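You operate a simulated robot arm through the tools that you are given. There is no shell and no other tool. Be economical: measure what you need, move in short steps, check, and stop when the job is done.

You run a simulated robot arm. Do the job below in one go: nothing can be reset, and whatever is moved stays where it is left.

## Task
Stack the tin marked "corn" from the work table top on top of the tin labelled "beans". Then put the yellow peg from the work table top on top of the blue empty can there and the blue peg on top of the milk carton.

It is judged by the outcome, as a careful person would: the job done as asked, and still so three seconds after it is handed in. It fails if anything else is knocked over, pushed out of place, dropped, spilled or broken.

## Robot
A 7-joint arm with a two-finger parallel gripper, fixed in place. Base frame: the origin is at the foot of the arm, x ahead of it, y to its left, z up; the work surface is at about z = 780. Lengths are in mm, angles in rad, forces in N, time in s.
With the tool pointing down near the work surface it reaches from about 300 to 700 mm from the base axis. Its first joint turns from -1.152 to 1.152 rad. Payload 1.57 kg.
The tool frame sits at the grasp point between the pads (the TCP): z along the fingers, y along the line on which they close. The tips reach 30 mm beyond it. Largest opening 110 mm; finger width 24, thickness 12; the body of the gripper, 48 by 112 mm, starts 78 mm behind the TCP.
Orientation is that of the tool frame in the base frame, as [roll, pitch, yaw] about the fixed x, y, z axes, in that order (R = Rz(yaw) Ry(pitch) Rx(roll)). With the fingers straight down and closing along the base's y, the tool's x points along the base's -x, its y along +y and its z along -z.

## Interface
- The arm moves only by the tool play_rows. Its argument "rows" is a list of rows, each an object of numbers (a shift or turn left out is 0, a gripper value left out holds the last): "claw": the closure in counts, from 0 (fully open) to 255 (shut); "tx", "ty", "tz": the shift along the base's x, y, z in mm; "wx", "wy", "wz": the turn, a rotation vector about the base's x, y, z in rad. In form: [{"claw": .., "tx": .., "ty": .., "tz": .., "wx": .., "wy": .., "wz": ..}, ...]. A call has 1 to 10 rows; each row is the pose to reach, as a shift and turn from the pose commanded when the call began. Rows are played at 5 a second. More than 50 mm and 0.15 rad between two rows, or a gripper value outside its range, and nothing of the call is played. A pose out of reach is approached as far as the arm can. The call stops where the force on the tool passes 40 N (or 10 N more than at its start, if that is more) or the arm is blocked; 0.2 s more then pass. Each finger travels about 108 mm/s and halts on what it meets, pressing with about 23 N; the grip force reading is that of the motor and also rises with nothing between the fingers. The clock runs only during rows and for 0.2 s after the last one: add rows that repeat a pose to give the fingers time. The reply holds the time, the measured pose of the TCP, the force on the tool along the base axes, the opening and the grip force, in the units named above and with some noise.
- Cameras (640 x 400 px; columns grow to the right, rows downward): "scene" is fixed at [174.5, -393, 1401.8]; the picture's right is [0.60, -0.80, 0.00], its down [-0.49, -0.37, -0.79] and it looks along [0.63, 0.47, -0.62] (base axes); focal length 323 px, centre (320, 200). "wrist" rides on the gripper at [-36, 0, -80] in the tool frame; the picture's right is [0.00, -1.00, 0.00], its down [0.97, 0.00, -0.24] and it looks along [0.24, 0.00, 0.97] (tool axes); focal length 218 px, centre (320, 200).
- snapshot(camera): a new picture of that camera. The clock stands still meanwhile.
- locate(camera, pixels): for up to 12 pixels [column, row] of the newest picture of that camera ("zoom" is the newest enlarged one), the place [x, y, z] in the base frame of the surface seen there, good to about 2 mm, but the place of the scene camera against the robot may be out by one fixed shift of up to 18 mm in any direction. The clock stands still meanwhile.
- inspect(camera, box): a new picture of the part [left, top, right, bottom] of that camera's present view, enlarged. The clock stands still meanwhile.
- sign_off(): hands the job in; it is judged then, once.

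Go step by step. Measure first, check grasps and placings, and put right what went wrong. The budget is 80 turns and 38 pictures, counting those below and the enlarged ones. Unless the task says otherwise, let go and move clear before handing in, and close with one line.

The tools are called as name(argument=value, ...) on one line, values as JSON. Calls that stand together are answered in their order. play_rows: Moves the arm, as the interface text tells. Its arguments: {"type":"object","properties":{"rows":{"type":"array","items":{"type":"object","properties":{"claw":{"type":"number"},"tx":{"type":"number"},"ty":{"type":"number"},"tz":{"type":"number"},"wx":{"type":"number"},"wy":{"type":"number"},"wz":{"type":"number"}}}}},"required":["rows"]} The other tools are called the same way: snapshot (camera) takes a picture; locate (camera, pixels) gives the place of the surface under pixels of a picture; inspect (camera, box) takes an enlarged picture of a part of a camera's view; sign_off () hands the job in.

At the start:

```text
time_s: 0.0
position: [382.9, -81.6, 1175.6]
tool_rot: [-3.141, 0.0, 3.141]
contact_force: [-0.1, 0.3, 0.9]
grip_width: 110.0
gripper_force: 0.0
```

scene: 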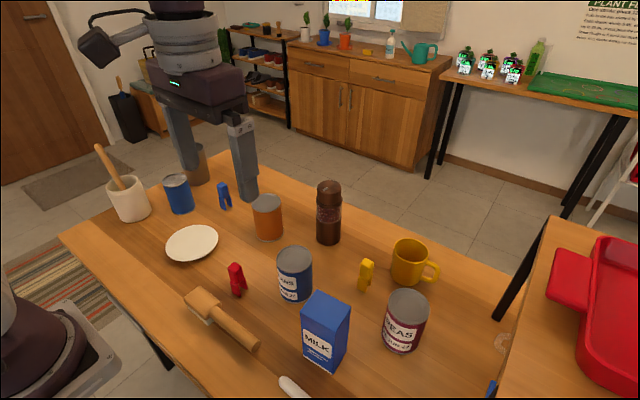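
wrist: 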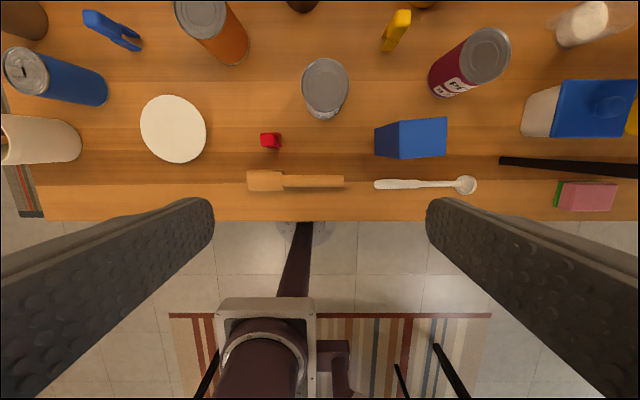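

The pictures show several tins (orange at 267,217; blue at 295,275; maroon at 404,320), a blue can (178,193), pegs and a milk carton. I'll enlarge to read the labels.

inspect(camera="scene", box=[230, 170, 450, 380])

inspect(camera="scene", box=[80, 130, 300, 300])

inspect(camera="wrist", box=[0, 0, 640, 225])

```text
1.90 times, centred on (340, 275) of scene
```

zoom: 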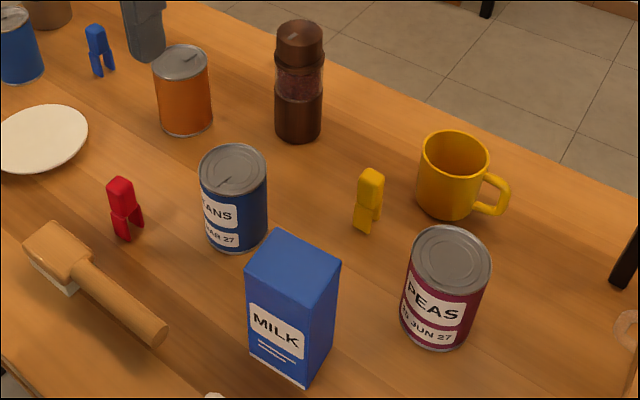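

```text
2.35 times, centred on (190, 215) of scene
```

zoom: 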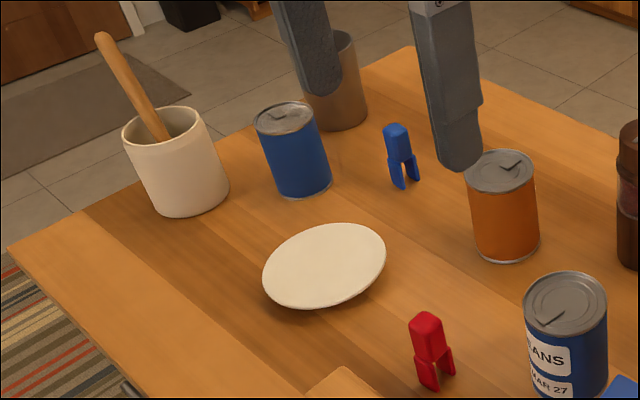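

```text
1.00 times, centred on (320, 112) of wrist
```

zoom: 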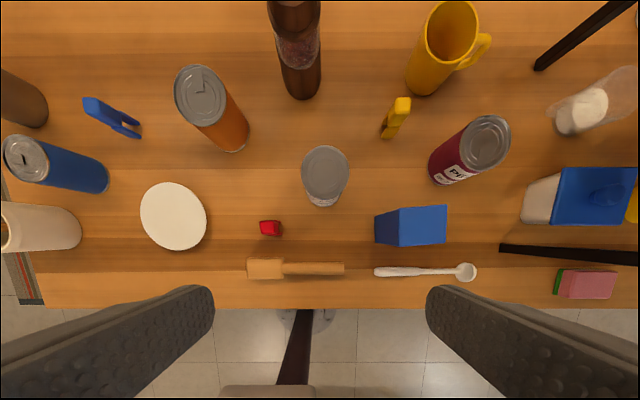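

Beans is the blue tin (zoom 325,172), peas the maroon one; the orange tin's label (205,95) faces away, so I must verify it. Locating everything now from the wrist view, which is tied to the robot.

locate(camera="zoom", pixels=[[200, 92], [325, 172], [483, 142], [25, 158], [425, 212], [400, 106], [93, 106], [385, 135], [137, 132], [270, 228], [175, 215], [293, 18]])

locate(camera="wrist", pixels=[[5, 20], [40, 140], [20, 70], [300, 5], [420, 3], [445, 120], [376, 130], [445, 155], [405, 120], [380, 157]])

```text
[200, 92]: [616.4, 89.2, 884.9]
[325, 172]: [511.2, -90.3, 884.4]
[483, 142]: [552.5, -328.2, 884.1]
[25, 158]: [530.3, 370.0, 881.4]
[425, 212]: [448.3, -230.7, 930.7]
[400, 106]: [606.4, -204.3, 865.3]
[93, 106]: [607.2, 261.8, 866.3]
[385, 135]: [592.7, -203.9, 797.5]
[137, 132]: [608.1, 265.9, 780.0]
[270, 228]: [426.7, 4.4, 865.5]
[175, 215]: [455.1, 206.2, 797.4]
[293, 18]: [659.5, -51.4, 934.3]
```

```text
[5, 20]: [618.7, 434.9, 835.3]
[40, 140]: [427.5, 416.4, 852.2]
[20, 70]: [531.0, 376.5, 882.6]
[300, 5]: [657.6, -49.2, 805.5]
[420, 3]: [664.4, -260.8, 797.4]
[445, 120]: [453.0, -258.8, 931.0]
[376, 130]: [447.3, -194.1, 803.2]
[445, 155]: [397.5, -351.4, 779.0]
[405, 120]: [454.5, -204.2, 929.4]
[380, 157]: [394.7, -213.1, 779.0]
```

Orange tin's top is at about (616,89,885), beans (511,-90,884). I'll move over to the far side of the orange tin to check its label.

play_rows(rows=[{"claw": 0, "tx": 35, "ty": 30, "tz": -5}, {"tx": 70, "ty": 60, "tz": -10}, {"tx": 105, "ty": 90, "tz": -20}, {"tx": 140, "ty": 115, "tz": -30}, {"tx": 175, "ty": 140, "tz": -40}, {"tx": 205, "ty": 165, "tz": -50}, {"tx": 235, "ty": 185, "tz": -60}, {"tx": 255, "ty": 205, "tz": -70}, {"tx": 265, "ty": 220, "tz": -75}])

snapshot(camera="wrist")

```text
time_s: 2.0
position: [637.6, 122.7, 1105.1]
tool_rot: [3.142, -0.002, 3.141]
contact_force: [-0.3, 0.3, 0.8]
grip_width: 110.0
gripper_force: 0.0
out of reach, approached as far as the arm can: row 9
```

```text
32 pictures are left
```

wrist: 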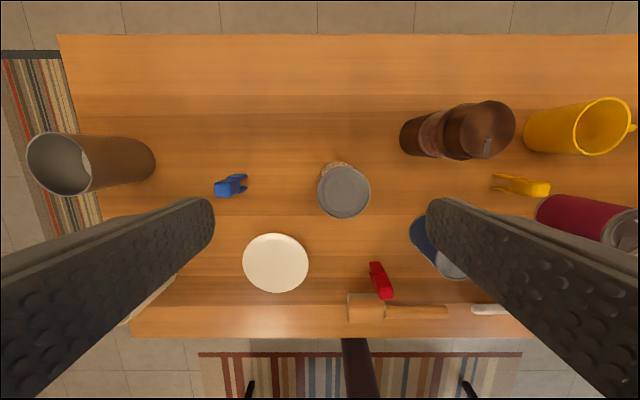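

A label patch shows at the far (+x) side of the tin (pixel 333,166). I'll tilt the tool to look back at it more.

play_rows(rows=[{"wy": 0.12, "tz": -10}, {"wy": 0.24, "tz": -20}, {"wy": 0.36, "tz": -30}, {"wy": 0.45, "tz": -40}])

inspect(camera="wrist", box=[240, 60, 440, 240])

```text
time_s: 3.0
position: [581.9, 109.8, 1044.6]
tool_rot: [-3.14, -0.36, -3.141]
contact_force: [-0.2, -0.7, -0.1]
grip_width: 110.2
gripper_force: 0.1
out of reach, approached as far as the arm can: row 1, 2, 3, 4
```

```text
2.22 times, centred on (340, 150) of wrist
```

zoom: 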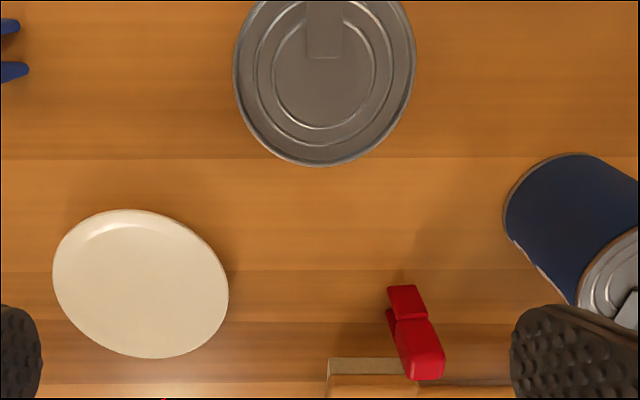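

The tilt swung the view past it; the label can be read by the scene camera once the tin is lifted and turned. I'll go upright over the orange tin.

play_rows(rows=[{"wy": -0.12, "tx": 10, "ty": -6}, {"wy": -0.24, "tx": 20, "ty": -14}, {"wy": -0.36, "tx": 30, "ty": -20}, {"wy": -0.36, "tx": 30, "ty": -20, "tz": -20}])

snapshot(camera="wrist")

```text
time_s: 4.0
position: [610.7, 89.9, 1025.8]
tool_rot: [-3.142, 0.001, 3.141]
contact_force: [-0.5, 0.4, -0.1]
grip_width: 109.9
gripper_force: 0.0
```

```text
30 pictures are left
```

wrist: 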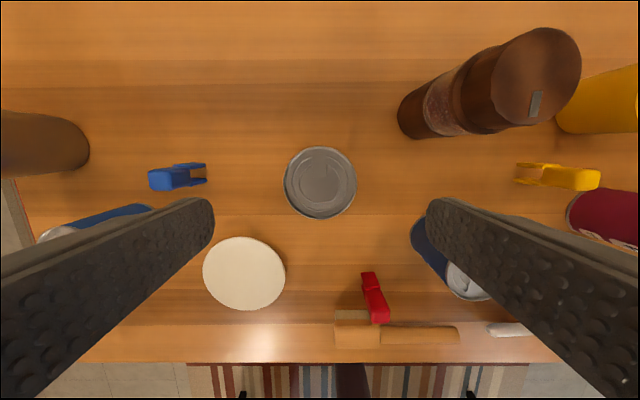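

locate(camera="wrist", pixels=[[288, 183], [353, 183], [320, 150], [320, 215], [320, 183], [155, 180], [200, 167], [200, 180]])

```text
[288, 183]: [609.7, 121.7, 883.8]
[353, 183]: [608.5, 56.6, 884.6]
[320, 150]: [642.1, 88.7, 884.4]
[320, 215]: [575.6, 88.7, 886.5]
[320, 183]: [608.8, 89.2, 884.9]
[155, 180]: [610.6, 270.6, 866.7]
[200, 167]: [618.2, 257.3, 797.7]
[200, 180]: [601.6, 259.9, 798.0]
```

The tin's rim spans y 56–122 and x 575–642, so its centre is (609,89). I descend to z≈843 and close.

play_rows(rows=[{"tx": -2, "ty": -1, "tz": -40}, {"tx": -2, "ty": -1, "tz": -80}, {"tx": -2, "ty": -1, "tz": -120}, {"tx": -2, "ty": -1, "tz": -155}, {"tx": -2, "ty": -1, "tz": -182}, {"tx": -2, "ty": -1, "tz": -182, "claw": 120}, {"tx": -2, "ty": -1, "tz": -182, "claw": 255}, {"tx": -2, "ty": -1, "tz": -182}, {"tx": -2, "ty": -1, "tz": -182}])

```text
time_s: 6.0
position: [609.4, 88.7, 844.2]
tool_rot: [3.141, -0.002, 3.14]
contact_force: [0.1, 0.6, 0.5]
grip_width: 75.4
gripper_force: 23.2
```

Gripped at 75 mm width. I lift it straight up, then turn it so the label faces the scene camera.

play_rows(rows=[{"tz": 20}, {"tz": 60}, {"tz": 100}, {"tz": 140}, {"tz": 180}])

play_rows(rows=[{"wz": -0.14, "tx": -10}, {"wz": -0.28, "tx": -20}, {"wz": -0.42, "tx": -30}, {"wz": -0.56, "tx": -40}, {"wz": -0.7, "tx": -50}, {"wz": -0.84, "tx": -60}, {"wz": -0.98, "tx": -60}, {"wz": -1.12, "tx": -60}, {"wz": -1.26, "tx": -60}, {"wz": -1.4, "tx": -60}])

inspect(camera="scene", box=[180, 60, 380, 200])

```text
time_s: 7.2
position: [609.3, 89.9, 1024.8]
tool_rot: [-3.139, -0.002, 3.14]
contact_force: [-0.4, 0.7, -4.1]
grip_width: 75.3
gripper_force: 23.3
```

```text
time_s: 9.4
position: [549.4, 89.0, 1023.8]
tool_rot: [-3.14, -0.001, 1.737]
contact_force: [-0.3, 0.4, -4.1]
grip_width: 75.2
gripper_force: 22.2
```

```text
2.86 times, centred on (280, 130) of scene
```

zoom: 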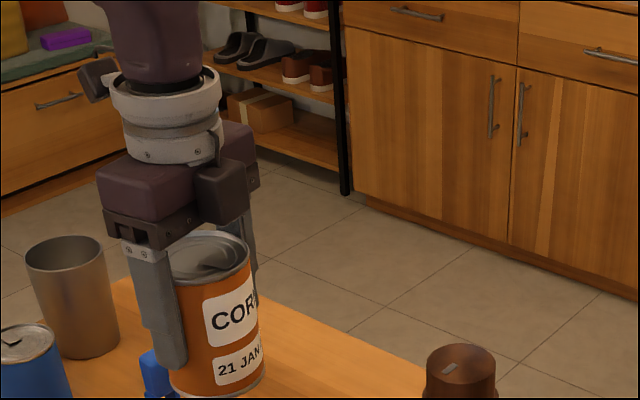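

The label reads "COR… 21 JAN" – this is the corn tin. I move it short of the beans tin at the same height and measure the beans' rim from the wrist.

play_rows(rows=[{"tx": -13, "ty": -30}, {"tx": -26, "ty": -60}, {"tx": -38, "ty": -85}, {"tx": -38, "ty": -85}])

snapshot(camera="wrist")

```text
time_s: 10.4
position: [511.9, 4.0, 1024.1]
tool_rot: [-3.141, 0.0, 1.741]
contact_force: [-0.4, 0.1, -3.7]
grip_width: 75.0
gripper_force: 22.8
```

```text
28 pictures are left
```

wrist: 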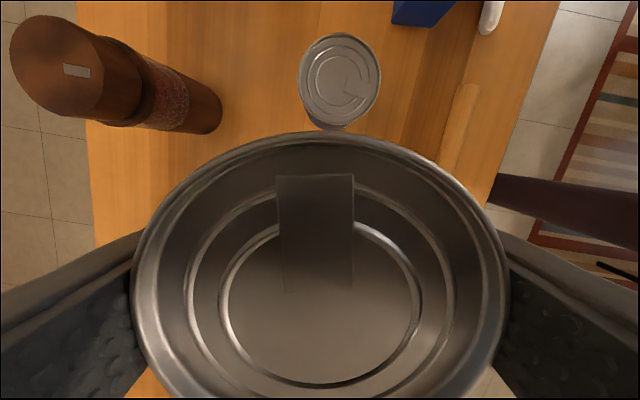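

locate(camera="wrist", pixels=[[302, 76], [378, 80], [341, 36], [338, 122], [310, 52], [368, 106], [366, 48], [314, 108], [160, 250], [480, 250], [320, 140], [330, 390]])

```text
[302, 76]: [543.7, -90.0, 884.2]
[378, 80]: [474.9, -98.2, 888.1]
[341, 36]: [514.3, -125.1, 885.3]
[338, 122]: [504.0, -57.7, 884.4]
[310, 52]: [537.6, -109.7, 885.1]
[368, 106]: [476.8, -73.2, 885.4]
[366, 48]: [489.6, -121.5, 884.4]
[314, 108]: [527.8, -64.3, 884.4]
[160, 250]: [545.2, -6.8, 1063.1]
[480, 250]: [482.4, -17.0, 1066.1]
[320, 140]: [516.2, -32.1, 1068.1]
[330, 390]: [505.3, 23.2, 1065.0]
```

Beans' rim centre is about (509,-92,885) and the corn is centred on the TCP. Moving above, then lowering.

play_rows(rows=[{"tx": -1, "ty": -35}, {"tx": -2, "ty": -70}, {"tx": -3, "ty": -95.8}, {"tx": -3, "ty": -95.8}, {"tx": -3, "ty": -95.8, "tz": -35}, {"tx": -3, "ty": -95.8, "tz": -60}, {"tx": -3, "ty": -95.8, "tz": -70}, {"tx": -3, "ty": -95.8, "tz": -70}])

inspect(camera="scene", box=[220, 150, 380, 310])

```text
time_s: 12.2
position: [507.1, -91.5, 954.6]
tool_rot: [-3.141, 0.0, 1.739]
contact_force: [0.0, 0.5, -4.4]
grip_width: 75.4
gripper_force: 23.0
```

```text
2.50 times, centred on (300, 230) of scene
```

zoom: 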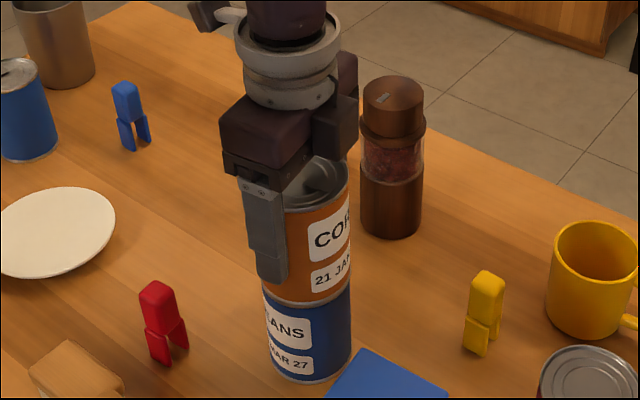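

Well aligned, with about 5 mm left. I lower in 1–2 mm steps until contact; x +1.

play_rows(rows=[{"tx": 1, "tz": -2}, {"tx": 1, "tz": -4}, {"tx": 1, "tz": -5}, {"tx": 1, "tz": -5}])

```text
time_s: 13.2
position: [509.0, -91.4, 950.4]
tool_rot: [3.139, 0.001, 1.74]
contact_force: [-2.5, -2.3, 24.3]
grip_width: 75.4
gripper_force: 23.6
```

Contact at z≈950 (force +24 N). I ease up a hair, release partly and check.

play_rows(rows=[{"tz": 0.7}, {"tz": 0.7, "claw": 40}, {"tz": 0.7, "claw": 0}, {"tz": 0.7}, {"tz": 40}, {"tz": 85}, {"tz": 130}, {"tz": 150}])

snapshot(camera="wrist")

snapshot(camera="scene")

```text
time_s: 15.0
position: [509.8, -92.0, 1099.4]
tool_rot: [-3.14, 0.001, 1.742]
contact_force: [-0.7, 0.1, -0.3]
grip_width: 110.1
gripper_force: 0.0
```

```text
26 pictures are left
```

wrist: 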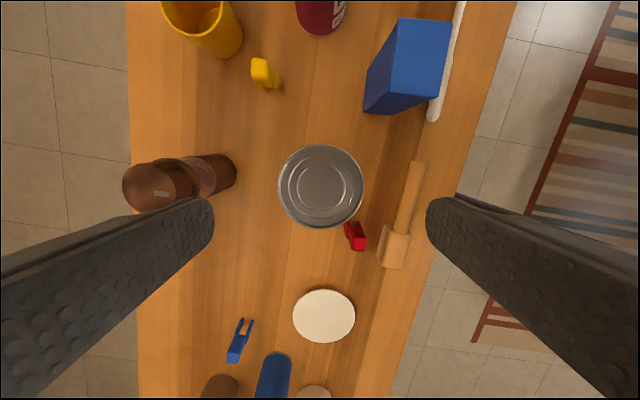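

```text
25 pictures are left
```

scene: 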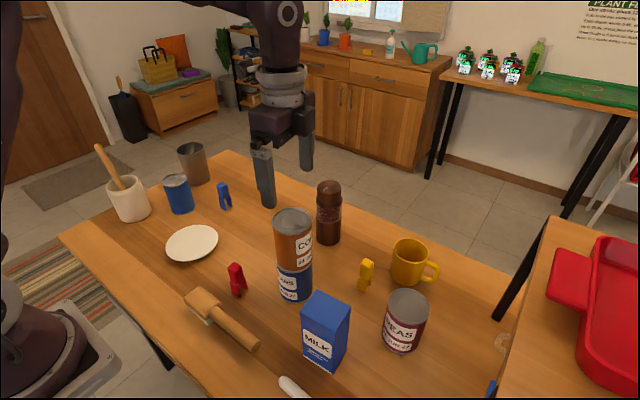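

The stack stands straight (scene 294,255). Next the yellow peg near (606,-204): I move above it and turn the tool back.

play_rows(rows=[{"wz": 0.14, "tx": 10, "ty": -12}, {"wz": 0.28, "tx": 20, "ty": -24}, {"wz": 0.42, "tx": 30, "ty": -36}, {"wz": 0.56, "tx": 40, "ty": -48}, {"wz": 0.7, "tx": 50, "ty": -60}, {"wz": 0.84, "tx": 60, "ty": -72}, {"wz": 0.98, "tx": 70, "ty": -84}, {"wz": 1.12, "tx": 80, "ty": -96}, {"wz": 1.26, "tx": 86, "ty": -104}, {"wz": 1.4, "tx": 92, "ty": -110}])

play_rows(rows=[{"tz": -40}, {"tz": -70}, {"tz": -70}])

snapshot(camera="wrist")

inspect(camera="scene", box=[330, 240, 410, 300])

```text
time_s: 17.2
position: [602.7, -201.1, 1099.5]
tool_rot: [-3.141, 0.001, -3.14]
contact_force: [-0.5, 0.7, 0.0]
grip_width: 110.0
gripper_force: 0.0
```

```text
time_s: 18.0
position: [601.2, -201.4, 1028.6]
tool_rot: [3.141, 0.0, -3.142]
contact_force: [0.1, -0.3, -0.2]
grip_width: 110.0
gripper_force: 0.0
```

```text
24 pictures are left
```

wrist: 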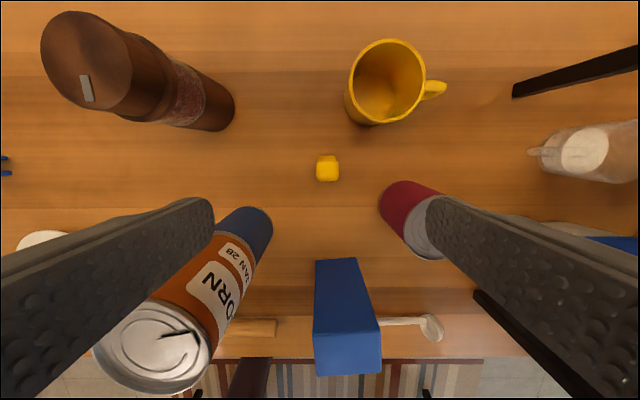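

```text
6.67 times, centred on (370, 270) of scene
```

zoom: 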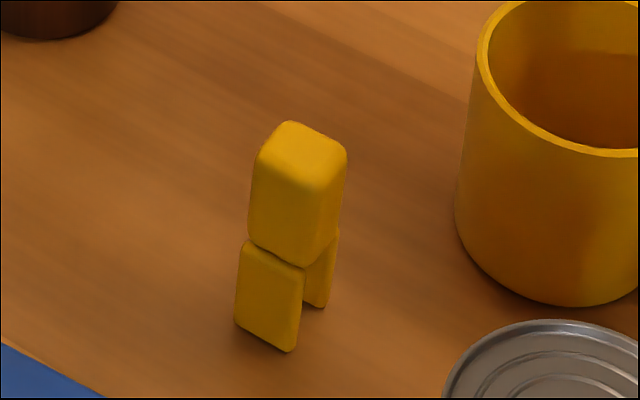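

The peg's head (wrist 327,167) is axis-aligned with legs separated along x, so closing along y suits. Let me measure its head.

inspect(camera="wrist", box=[287, 142, 367, 192])

```text
8.00 times, centred on (327, 167) of wrist
```

zoom: 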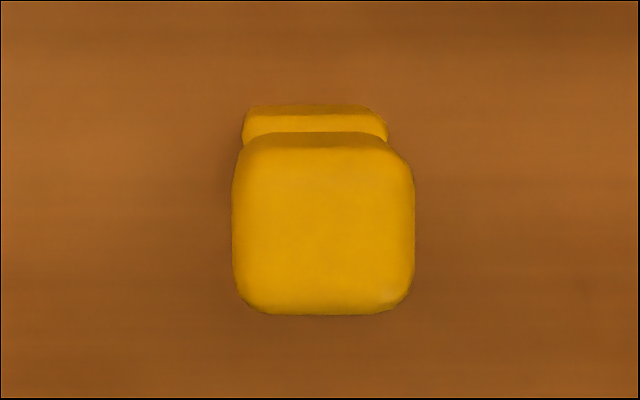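

locate(camera="zoom", pixels=[[240, 230], [408, 230], [320, 150], [320, 308], [322, 230], [320, 115]])

```text
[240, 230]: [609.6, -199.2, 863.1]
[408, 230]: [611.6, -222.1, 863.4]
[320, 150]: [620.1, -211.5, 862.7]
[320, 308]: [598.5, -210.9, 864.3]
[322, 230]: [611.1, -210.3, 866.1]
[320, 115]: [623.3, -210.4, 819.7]
```

Head centre is (609.5,-210.7). The mug is near, so I check its extent before descending.

locate(camera="wrist", pixels=[[352, 85], [427, 80], [388, 42], [385, 118], [365, 118], [349, 110], [405, 184], [382, 208], [395, 195]])

```text
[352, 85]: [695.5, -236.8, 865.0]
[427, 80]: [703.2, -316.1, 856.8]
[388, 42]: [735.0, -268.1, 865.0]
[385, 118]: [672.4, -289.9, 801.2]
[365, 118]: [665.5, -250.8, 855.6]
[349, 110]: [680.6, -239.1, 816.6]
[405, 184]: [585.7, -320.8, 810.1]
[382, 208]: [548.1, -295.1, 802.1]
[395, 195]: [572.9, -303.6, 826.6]
```

The mug starts at x≈657, so it's clear. I narrow the fingers and descend to the peg head.

play_rows(rows=[{"claw": 100, "tx": 8.3, "ty": -9.3}, {"tx": 8.3, "ty": -9.3, "tz": -40}, {"tx": 8.3, "ty": -9.3, "tz": -85}, {"tx": 8.3, "ty": -9.3, "tz": -125}, {"tx": 8.3, "ty": -9.3, "tz": -160}, {"tx": 8.3, "ty": -9.3, "tz": -180}, {"tx": 8.3, "ty": -9.3, "tz": -180}])

play_rows(rows=[{"claw": 200}, {"claw": 255}, {"claw": 255}, {"claw": 255}])

```text
time_s: 19.6
position: [609.5, -210.2, 848.6]
tool_rot: [3.141, 0.001, -3.141]
contact_force: [0.0, -0.7, -0.1]
grip_width: 67.2
gripper_force: 0.0
```

```text
time_s: 20.6
position: [610.0, -211.4, 849.0]
tool_rot: [-3.14, 0.001, -3.14]
contact_force: [0.0, 0.9, 0.3]
grip_width: 25.2
gripper_force: 23.3
```

Gripped (25 mm). I lift it well above everything and carry it toward the blue can.

play_rows(rows=[{"tz": 30}, {"tz": 75}, {"tz": 120}, {"tz": 165}, {"tz": 210}, {"tz": 230, "tx": -10, "ty": 30}, {"tz": 230, "tx": -15, "ty": 75}, {"tz": 230, "tx": -20, "ty": 120}, {"tz": 230, "tx": -25, "ty": 165}, {"tz": 230, "tx": -30, "ty": 210}])

play_rows(rows=[{"tx": -5, "ty": 45}, {"tx": -10, "ty": 90}, {"tx": -16, "ty": 135}, {"tx": -22, "ty": 180}, {"tx": -28, "ty": 225}, {"tx": -34, "ty": 260}, {"tx": -45, "ty": 280}, {"tx": -60, "ty": 300}, {"tx": -80, "ty": 315}, {"tx": -80, "ty": 315}])

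snapshot(camera="wrist")

```text
time_s: 22.8
position: [579.4, 0.7, 1078.9]
tool_rot: [-3.14, -0.002, 3.141]
contact_force: [0.2, 0.3, -0.3]
grip_width: 24.8
gripper_force: 24.0
```

```text
time_s: 25.0
position: [499.0, 315.2, 1078.1]
tool_rot: [3.141, 0.001, -3.141]
contact_force: [0.6, -0.3, 0.0]
grip_width: 25.1
gripper_force: 23.1
```

```text
21 pictures are left
```

wrist: 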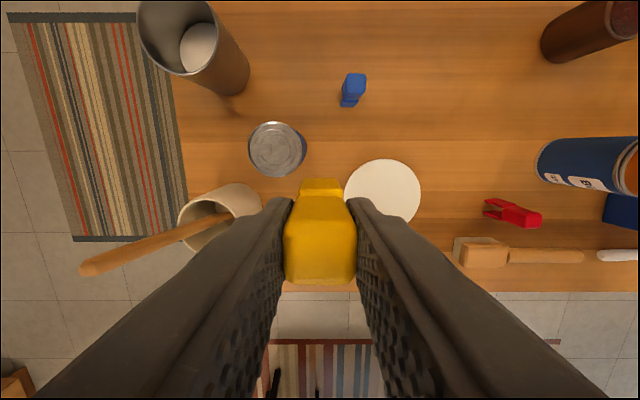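

The blue can's lid is at (277,148). I enlarge it to see its lid and measure the rim.

inspect(camera="wrist", box=[229, 108, 325, 188])

```text
5.00 times, centred on (277, 148) of wrist
```

zoom: 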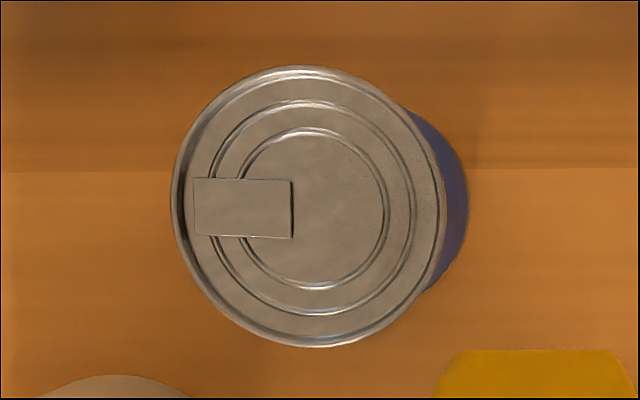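

locate(camera="zoom", pixels=[[176, 208], [442, 208], [308, 70], [308, 343], [240, 207], [283, 207], [205, 207], [340, 207], [380, 207], [308, 130], [308, 285], [350, 190]])

```text
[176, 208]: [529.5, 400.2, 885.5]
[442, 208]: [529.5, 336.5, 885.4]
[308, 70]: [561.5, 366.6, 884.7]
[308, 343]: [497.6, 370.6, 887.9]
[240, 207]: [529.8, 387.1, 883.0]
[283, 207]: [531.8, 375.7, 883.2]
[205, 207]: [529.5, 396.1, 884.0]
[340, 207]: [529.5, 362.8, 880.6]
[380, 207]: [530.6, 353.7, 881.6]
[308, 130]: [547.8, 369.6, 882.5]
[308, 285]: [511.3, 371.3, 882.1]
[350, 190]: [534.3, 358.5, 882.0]
```

Can centre is (529.5,368.5), lid at z≈882, with a tab over y 376–395. I'll stand the peg at y≈361, off the tab. First check the spoon handle and cup nearby, and the peg's lower edge in hand.

locate(camera="wrist", pixels=[[85, 268], [180, 232], [225, 190], [215, 218], [160, 20], [235, 60], [320, 182], [320, 230]])

inspect(camera="scene", box=[100, 80, 260, 220])

```text
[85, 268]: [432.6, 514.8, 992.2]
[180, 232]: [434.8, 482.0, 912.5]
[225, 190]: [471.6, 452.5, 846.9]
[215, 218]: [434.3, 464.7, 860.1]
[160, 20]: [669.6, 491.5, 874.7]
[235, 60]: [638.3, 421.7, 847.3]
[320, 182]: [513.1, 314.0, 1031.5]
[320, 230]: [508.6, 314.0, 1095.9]
```

```text
2.86 times, centred on (180, 150) of scene
```

zoom: 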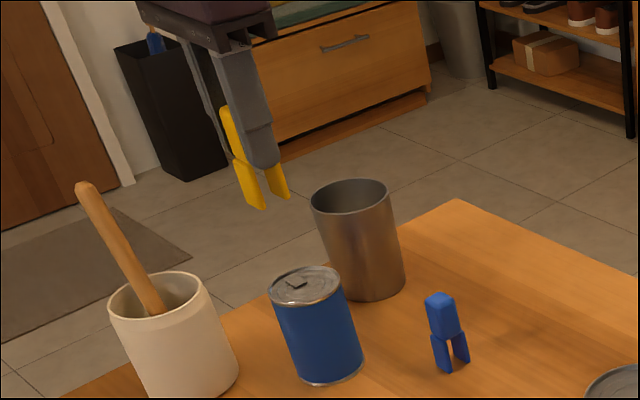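

All clear. I move above the can and descend to ~9 mm short.

play_rows(rows=[{"tx": 16, "ty": 23}, {"tx": 30.5, "ty": 46}, {"tx": 30.5, "ty": 46, "tz": -40}, {"tx": 30.5, "ty": 46, "tz": -80}, {"tx": 30.5, "ty": 46, "tz": -110}, {"tx": 30.5, "ty": 46, "tz": -118}, {"tx": 30.5, "ty": 46, "tz": -118}])

inspect(camera="scene", box=[130, 110, 250, 220])

```text
time_s: 26.6
position: [530.6, 359.0, 961.4]
tool_rot: [-3.141, 0.0, 3.141]
contact_force: [0.2, -0.3, 0.5]
grip_width: 25.0
gripper_force: 23.2
```

```text
3.64 times, centred on (190, 165) of scene
```

zoom: 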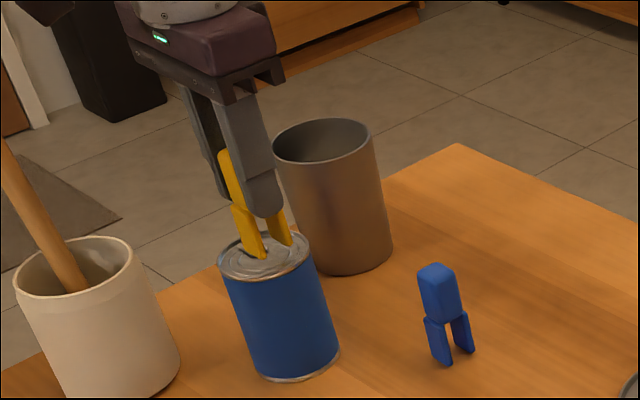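

The legs are over the lid beside the tab. Lowering in small steps to contact.

play_rows(rows=[{"ty": 1, "tz": -3}, {"ty": 1, "tz": -6}, {"ty": 1, "tz": -8}, {"ty": 1, "tz": -9}, {"ty": 1, "tz": -9}])

```text
time_s: 27.8
position: [530.5, 360.9, 952.5]
tool_rot: [3.139, 0.001, -3.141]
contact_force: [-0.7, 0.2, 21.2]
grip_width: 24.9
gripper_force: 22.5
```

Contact (21 N). Ease slightly, open, retreat up and check.

play_rows(rows=[{"tz": 0.6}, {"tz": 0.6, "claw": 170}, {"tz": 0.6, "claw": 120}, {"tz": 0.6, "claw": 80}, {"tz": 0.6}, {"tz": 40}, {"tz": 85}, {"tz": 125}])

inspect(camera="scene", box=[130, 110, 250, 220])

snapshot(camera="wrist")

```text
time_s: 29.6
position: [529.1, 360.3, 1077.2]
tool_rot: [-3.141, -0.002, 3.138]
contact_force: [0.4, -0.2, -0.3]
grip_width: 75.5
gripper_force: 0.1
```

```text
3.64 times, centred on (190, 165) of scene
```

zoom: 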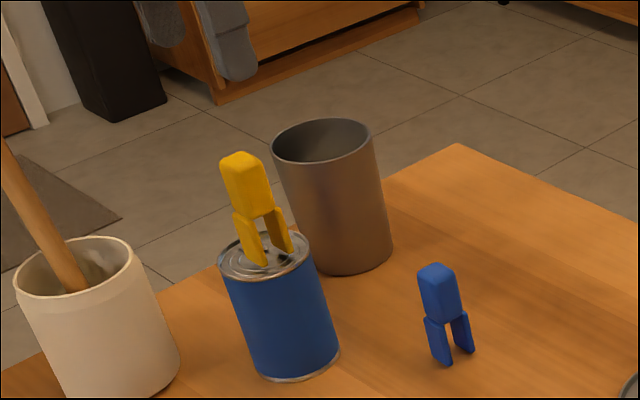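

```text
16 pictures are left
```

wrist: 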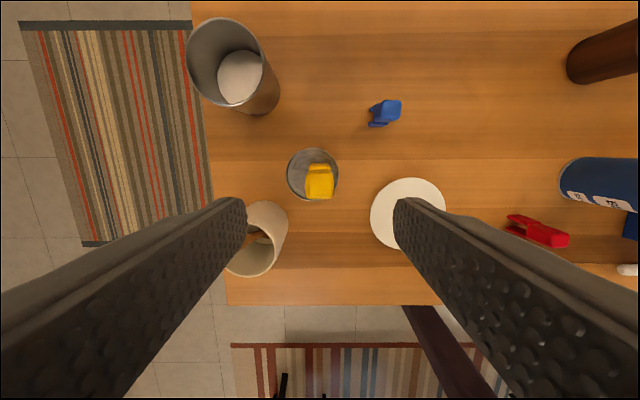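

The yellow peg stands on the can. Now to the blue peg near (609,266).

play_rows(rows=[{"tx": 15, "ty": -33}, {"tx": 35, "ty": -66, "tz": -10}, {"tx": 58, "ty": -98, "tz": -30}, {"tx": 70, "ty": -98, "tz": -50}, {"tx": 70, "ty": -98, "tz": -50}])

snapshot(camera="wrist")

```text
time_s: 30.8
position: [600.1, 262.6, 1027.0]
tool_rot: [3.14, 0.0, 3.141]
contact_force: [0.3, -0.6, -0.6]
grip_width: 75.6
gripper_force: 0.1
```

```text
15 pictures are left
```

wrist: 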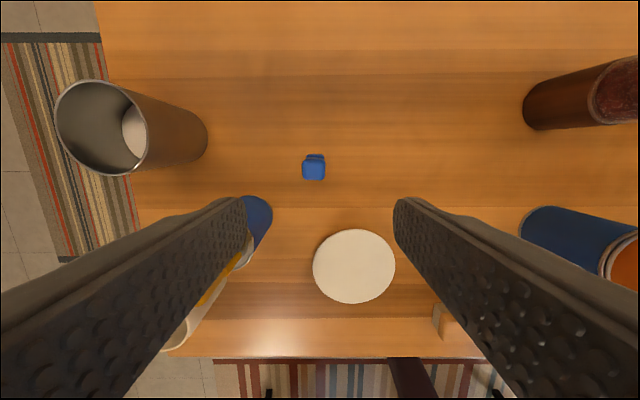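

inspect(camera="wrist", box=[274, 142, 354, 192])

```text
8.00 times, centred on (314, 167) of wrist
```

zoom: 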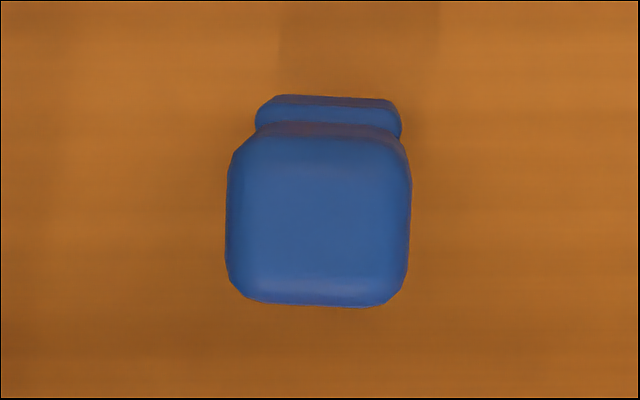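

locate(camera="zoom", pixels=[[233, 220], [403, 220], [320, 142], [318, 298], [318, 220], [270, 105], [390, 108]])

```text
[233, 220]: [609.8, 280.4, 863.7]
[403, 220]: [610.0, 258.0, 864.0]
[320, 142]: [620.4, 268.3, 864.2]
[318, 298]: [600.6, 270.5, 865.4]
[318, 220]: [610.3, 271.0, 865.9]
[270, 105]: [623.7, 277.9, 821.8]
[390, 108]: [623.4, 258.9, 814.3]
```

Blue peg head centre is (610,269). Descending with 65 mm opening and gripping.

play_rows(rows=[{"claw": 110, "tx": 9.9, "ty": 6.6}, {"tx": 9.9, "ty": 6.6, "tz": -40}, {"tx": 9.9, "ty": 6.6, "tz": -85}, {"tx": 9.9, "ty": 6.6, "tz": -125}, {"tx": 9.9, "ty": 6.6, "tz": -160}, {"tx": 9.9, "ty": 6.6, "tz": -178}, {"tx": 9.9, "ty": 6.6, "tz": -178}])

play_rows(rows=[{"claw": 200}, {"claw": 255}, {"claw": 255}, {"claw": 255}])

play_rows(rows=[{"tz": 30}, {"tz": 75}, {"tz": 120}, {"tz": 165}, {"tz": 210}, {"tz": 235, "tx": -10, "ty": -30}, {"tz": 240, "tx": -15, "ty": -75}, {"tz": 240, "tx": -20, "ty": -120}, {"tz": 240, "tx": -25, "ty": -165}, {"tz": 240, "tx": -30, "ty": -210}])

```text
time_s: 32.4
position: [609.0, 269.4, 849.8]
tool_rot: [3.14, -0.001, -3.141]
contact_force: [0.0, 1.0, 0.4]
grip_width: 62.5
gripper_force: 0.2
```

```text
time_s: 33.4
position: [609.6, 269.0, 848.4]
tool_rot: [-3.141, 0.0, 3.142]
contact_force: [-0.6, 0.5, 0.3]
grip_width: 25.0
gripper_force: 22.3
```

```text
time_s: 35.6
position: [578.7, 59.6, 1089.2]
tool_rot: [3.138, 0.0, 3.14]
contact_force: [-0.2, -0.2, 0.5]
grip_width: 25.0
gripper_force: 22.6
out of reach, approached as far as the arm can: row 5
```

Blue peg in hand, at z 1089. I carry it past the stack (30 mm clearance above) toward the milk carton, and look.

play_rows(rows=[{"tx": 0, "ty": -40, "tz": 5}, {"tx": 0, "ty": -85, "tz": 5}, {"tx": 0, "ty": -130, "tz": 5}, {"tx": -5, "ty": -175, "tz": 5}, {"tx": -20, "ty": -215, "tz": 5}, {"tx": -45, "ty": -250, "tz": 5}, {"tx": -85, "ty": -270, "tz": 5}, {"tx": -120, "ty": -285, "tz": 5}, {"tx": -150, "ty": -285, "tz": 5}, {"tx": -150, "ty": -285, "tz": 5}])

snapshot(camera="wrist")

```text
time_s: 37.8
position: [428.9, -225.8, 1094.1]
tool_rot: [3.141, 0.001, 3.14]
contact_force: [-0.8, -0.9, -0.1]
grip_width: 24.9
gripper_force: 22.8
```

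```text
13 pictures are left
```

wrist: 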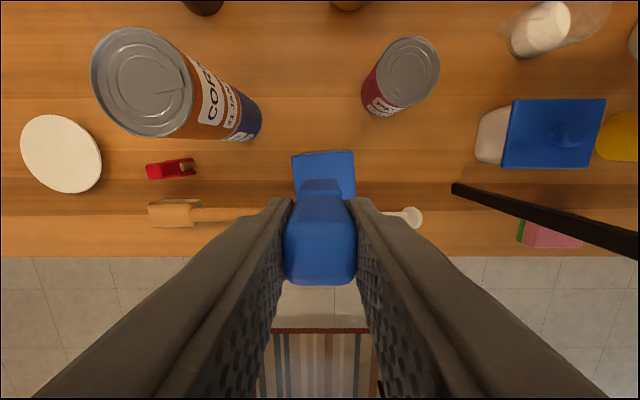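

The milk carton's top shows at (292–356, 150–198), partly hidden by the peg. Measuring its corners.

locate(camera="wrist", pixels=[[294, 158], [351, 153], [354, 190], [297, 192], [323, 156], [295, 175], [353, 172], [322, 170]])

inspect(camera="wrist", box=[272, 130, 376, 210])

```text
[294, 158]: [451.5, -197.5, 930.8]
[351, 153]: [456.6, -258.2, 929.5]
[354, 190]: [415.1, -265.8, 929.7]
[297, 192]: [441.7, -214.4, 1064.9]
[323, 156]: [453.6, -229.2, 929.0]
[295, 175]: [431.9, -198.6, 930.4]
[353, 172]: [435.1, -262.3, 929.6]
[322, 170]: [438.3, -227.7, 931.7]
```

```text
5.00 times, centred on (324, 170) of wrist
```

zoom: 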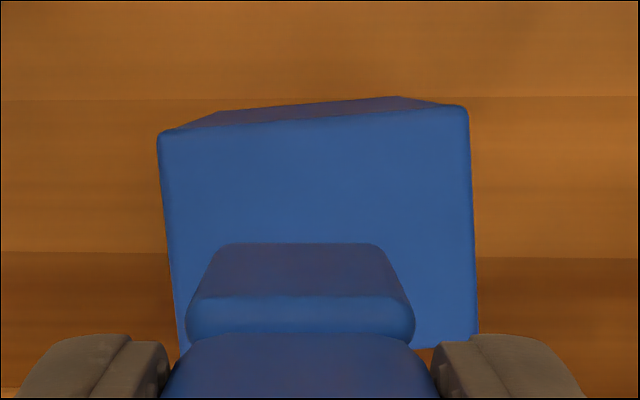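

The carton top spans about x 402–456, y -263 to -198 at z≈930.5, centre (428.5,-231). Descending to ~8 mm above it.

play_rows(rows=[{"ty": -5}, {"ty": -5, "tz": -35}, {"ty": -5, "tz": -65}, {"ty": -5, "tz": -85}, {"ty": -5, "tz": -85}])

inspect(camera="scene", box=[260, 220, 400, 380])

```text
time_s: 39.0
position: [429.0, -230.2, 1009.3]
tool_rot: [3.141, 0.0, 3.142]
contact_force: [0.0, -0.1, -0.7]
grip_width: 25.3
gripper_force: 23.2
```

```text
2.50 times, centred on (330, 300) of scene
```

zoom: 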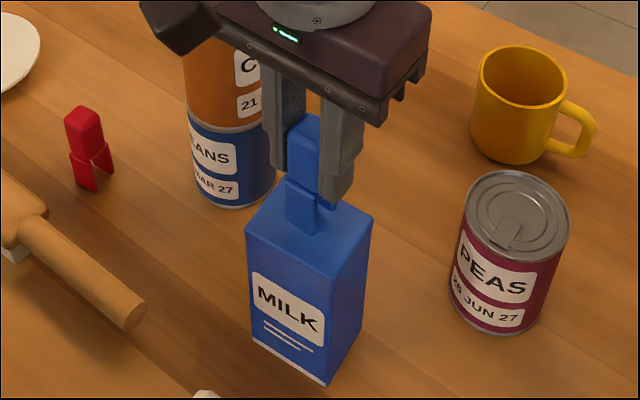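

The peg is over the carton top. Lowering slowly to contact.

play_rows(rows=[{"tz": -4}, {"tz": -7}, {"tz": -9}, {"tz": -10}, {"tz": -10}])

```text
time_s: 40.2
position: [429.2, -230.5, 999.0]
tool_rot: [3.141, 0.0, -3.141]
contact_force: [-0.1, -0.1, 8.0]
grip_width: 24.9
gripper_force: 22.7
```

Light contact (8 N). Release, retreat and check.

play_rows(rows=[{"claw": 255}, {"claw": 170}, {"claw": 120}, {"claw": 80}, {"claw": 80}, {"tz": 40}, {"tz": 85}, {"tz": 130}, {"tz": 130}])

snapshot(camera="scene")

inspect(camera="scene", box=[260, 200, 400, 380])

```text
time_s: 42.2
position: [430.3, -229.8, 1129.5]
tool_rot: [3.141, 0.001, -3.141]
contact_force: [0.7, 0.2, 0.4]
grip_width: 75.5
gripper_force: 0.0
```

```text
10 pictures are left
```

scene: 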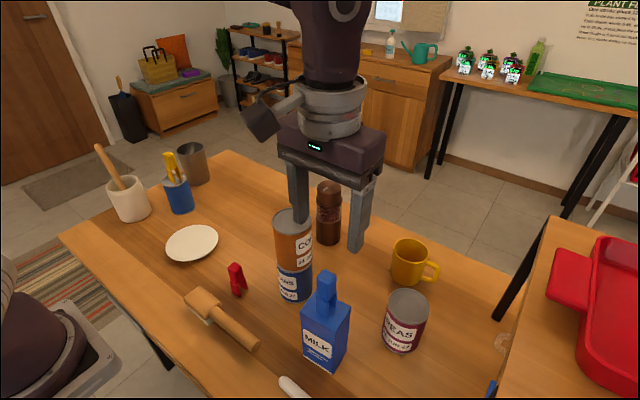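

```text
2.22 times, centred on (330, 290) of scene
```

zoom: 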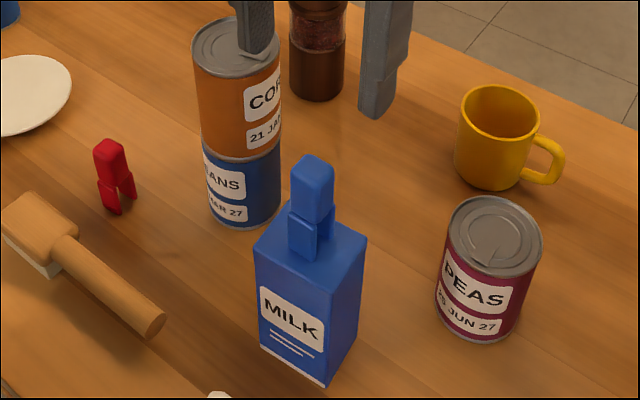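

All three placings stand; one last close look at the yellow peg on the can (175,170).

inspect(camera="scene", box=[130, 130, 230, 220])

```text
4.44 times, centred on (180, 175) of scene
```

zoom: 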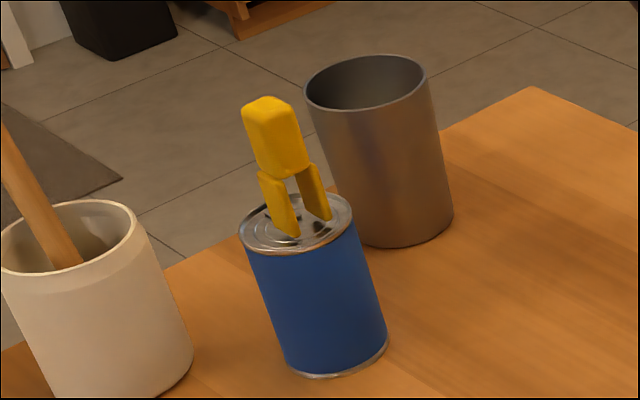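

The yellow peg stands steady on the blue can, and the gripper is open and clear. Handing in.

sign_off()

```text
The job is handed in.
```

The corn tin is on the beans tin, the yellow peg is on the blue can, the blue peg is on the milk carton, and I saw nothing else disturbed in the last pictures.
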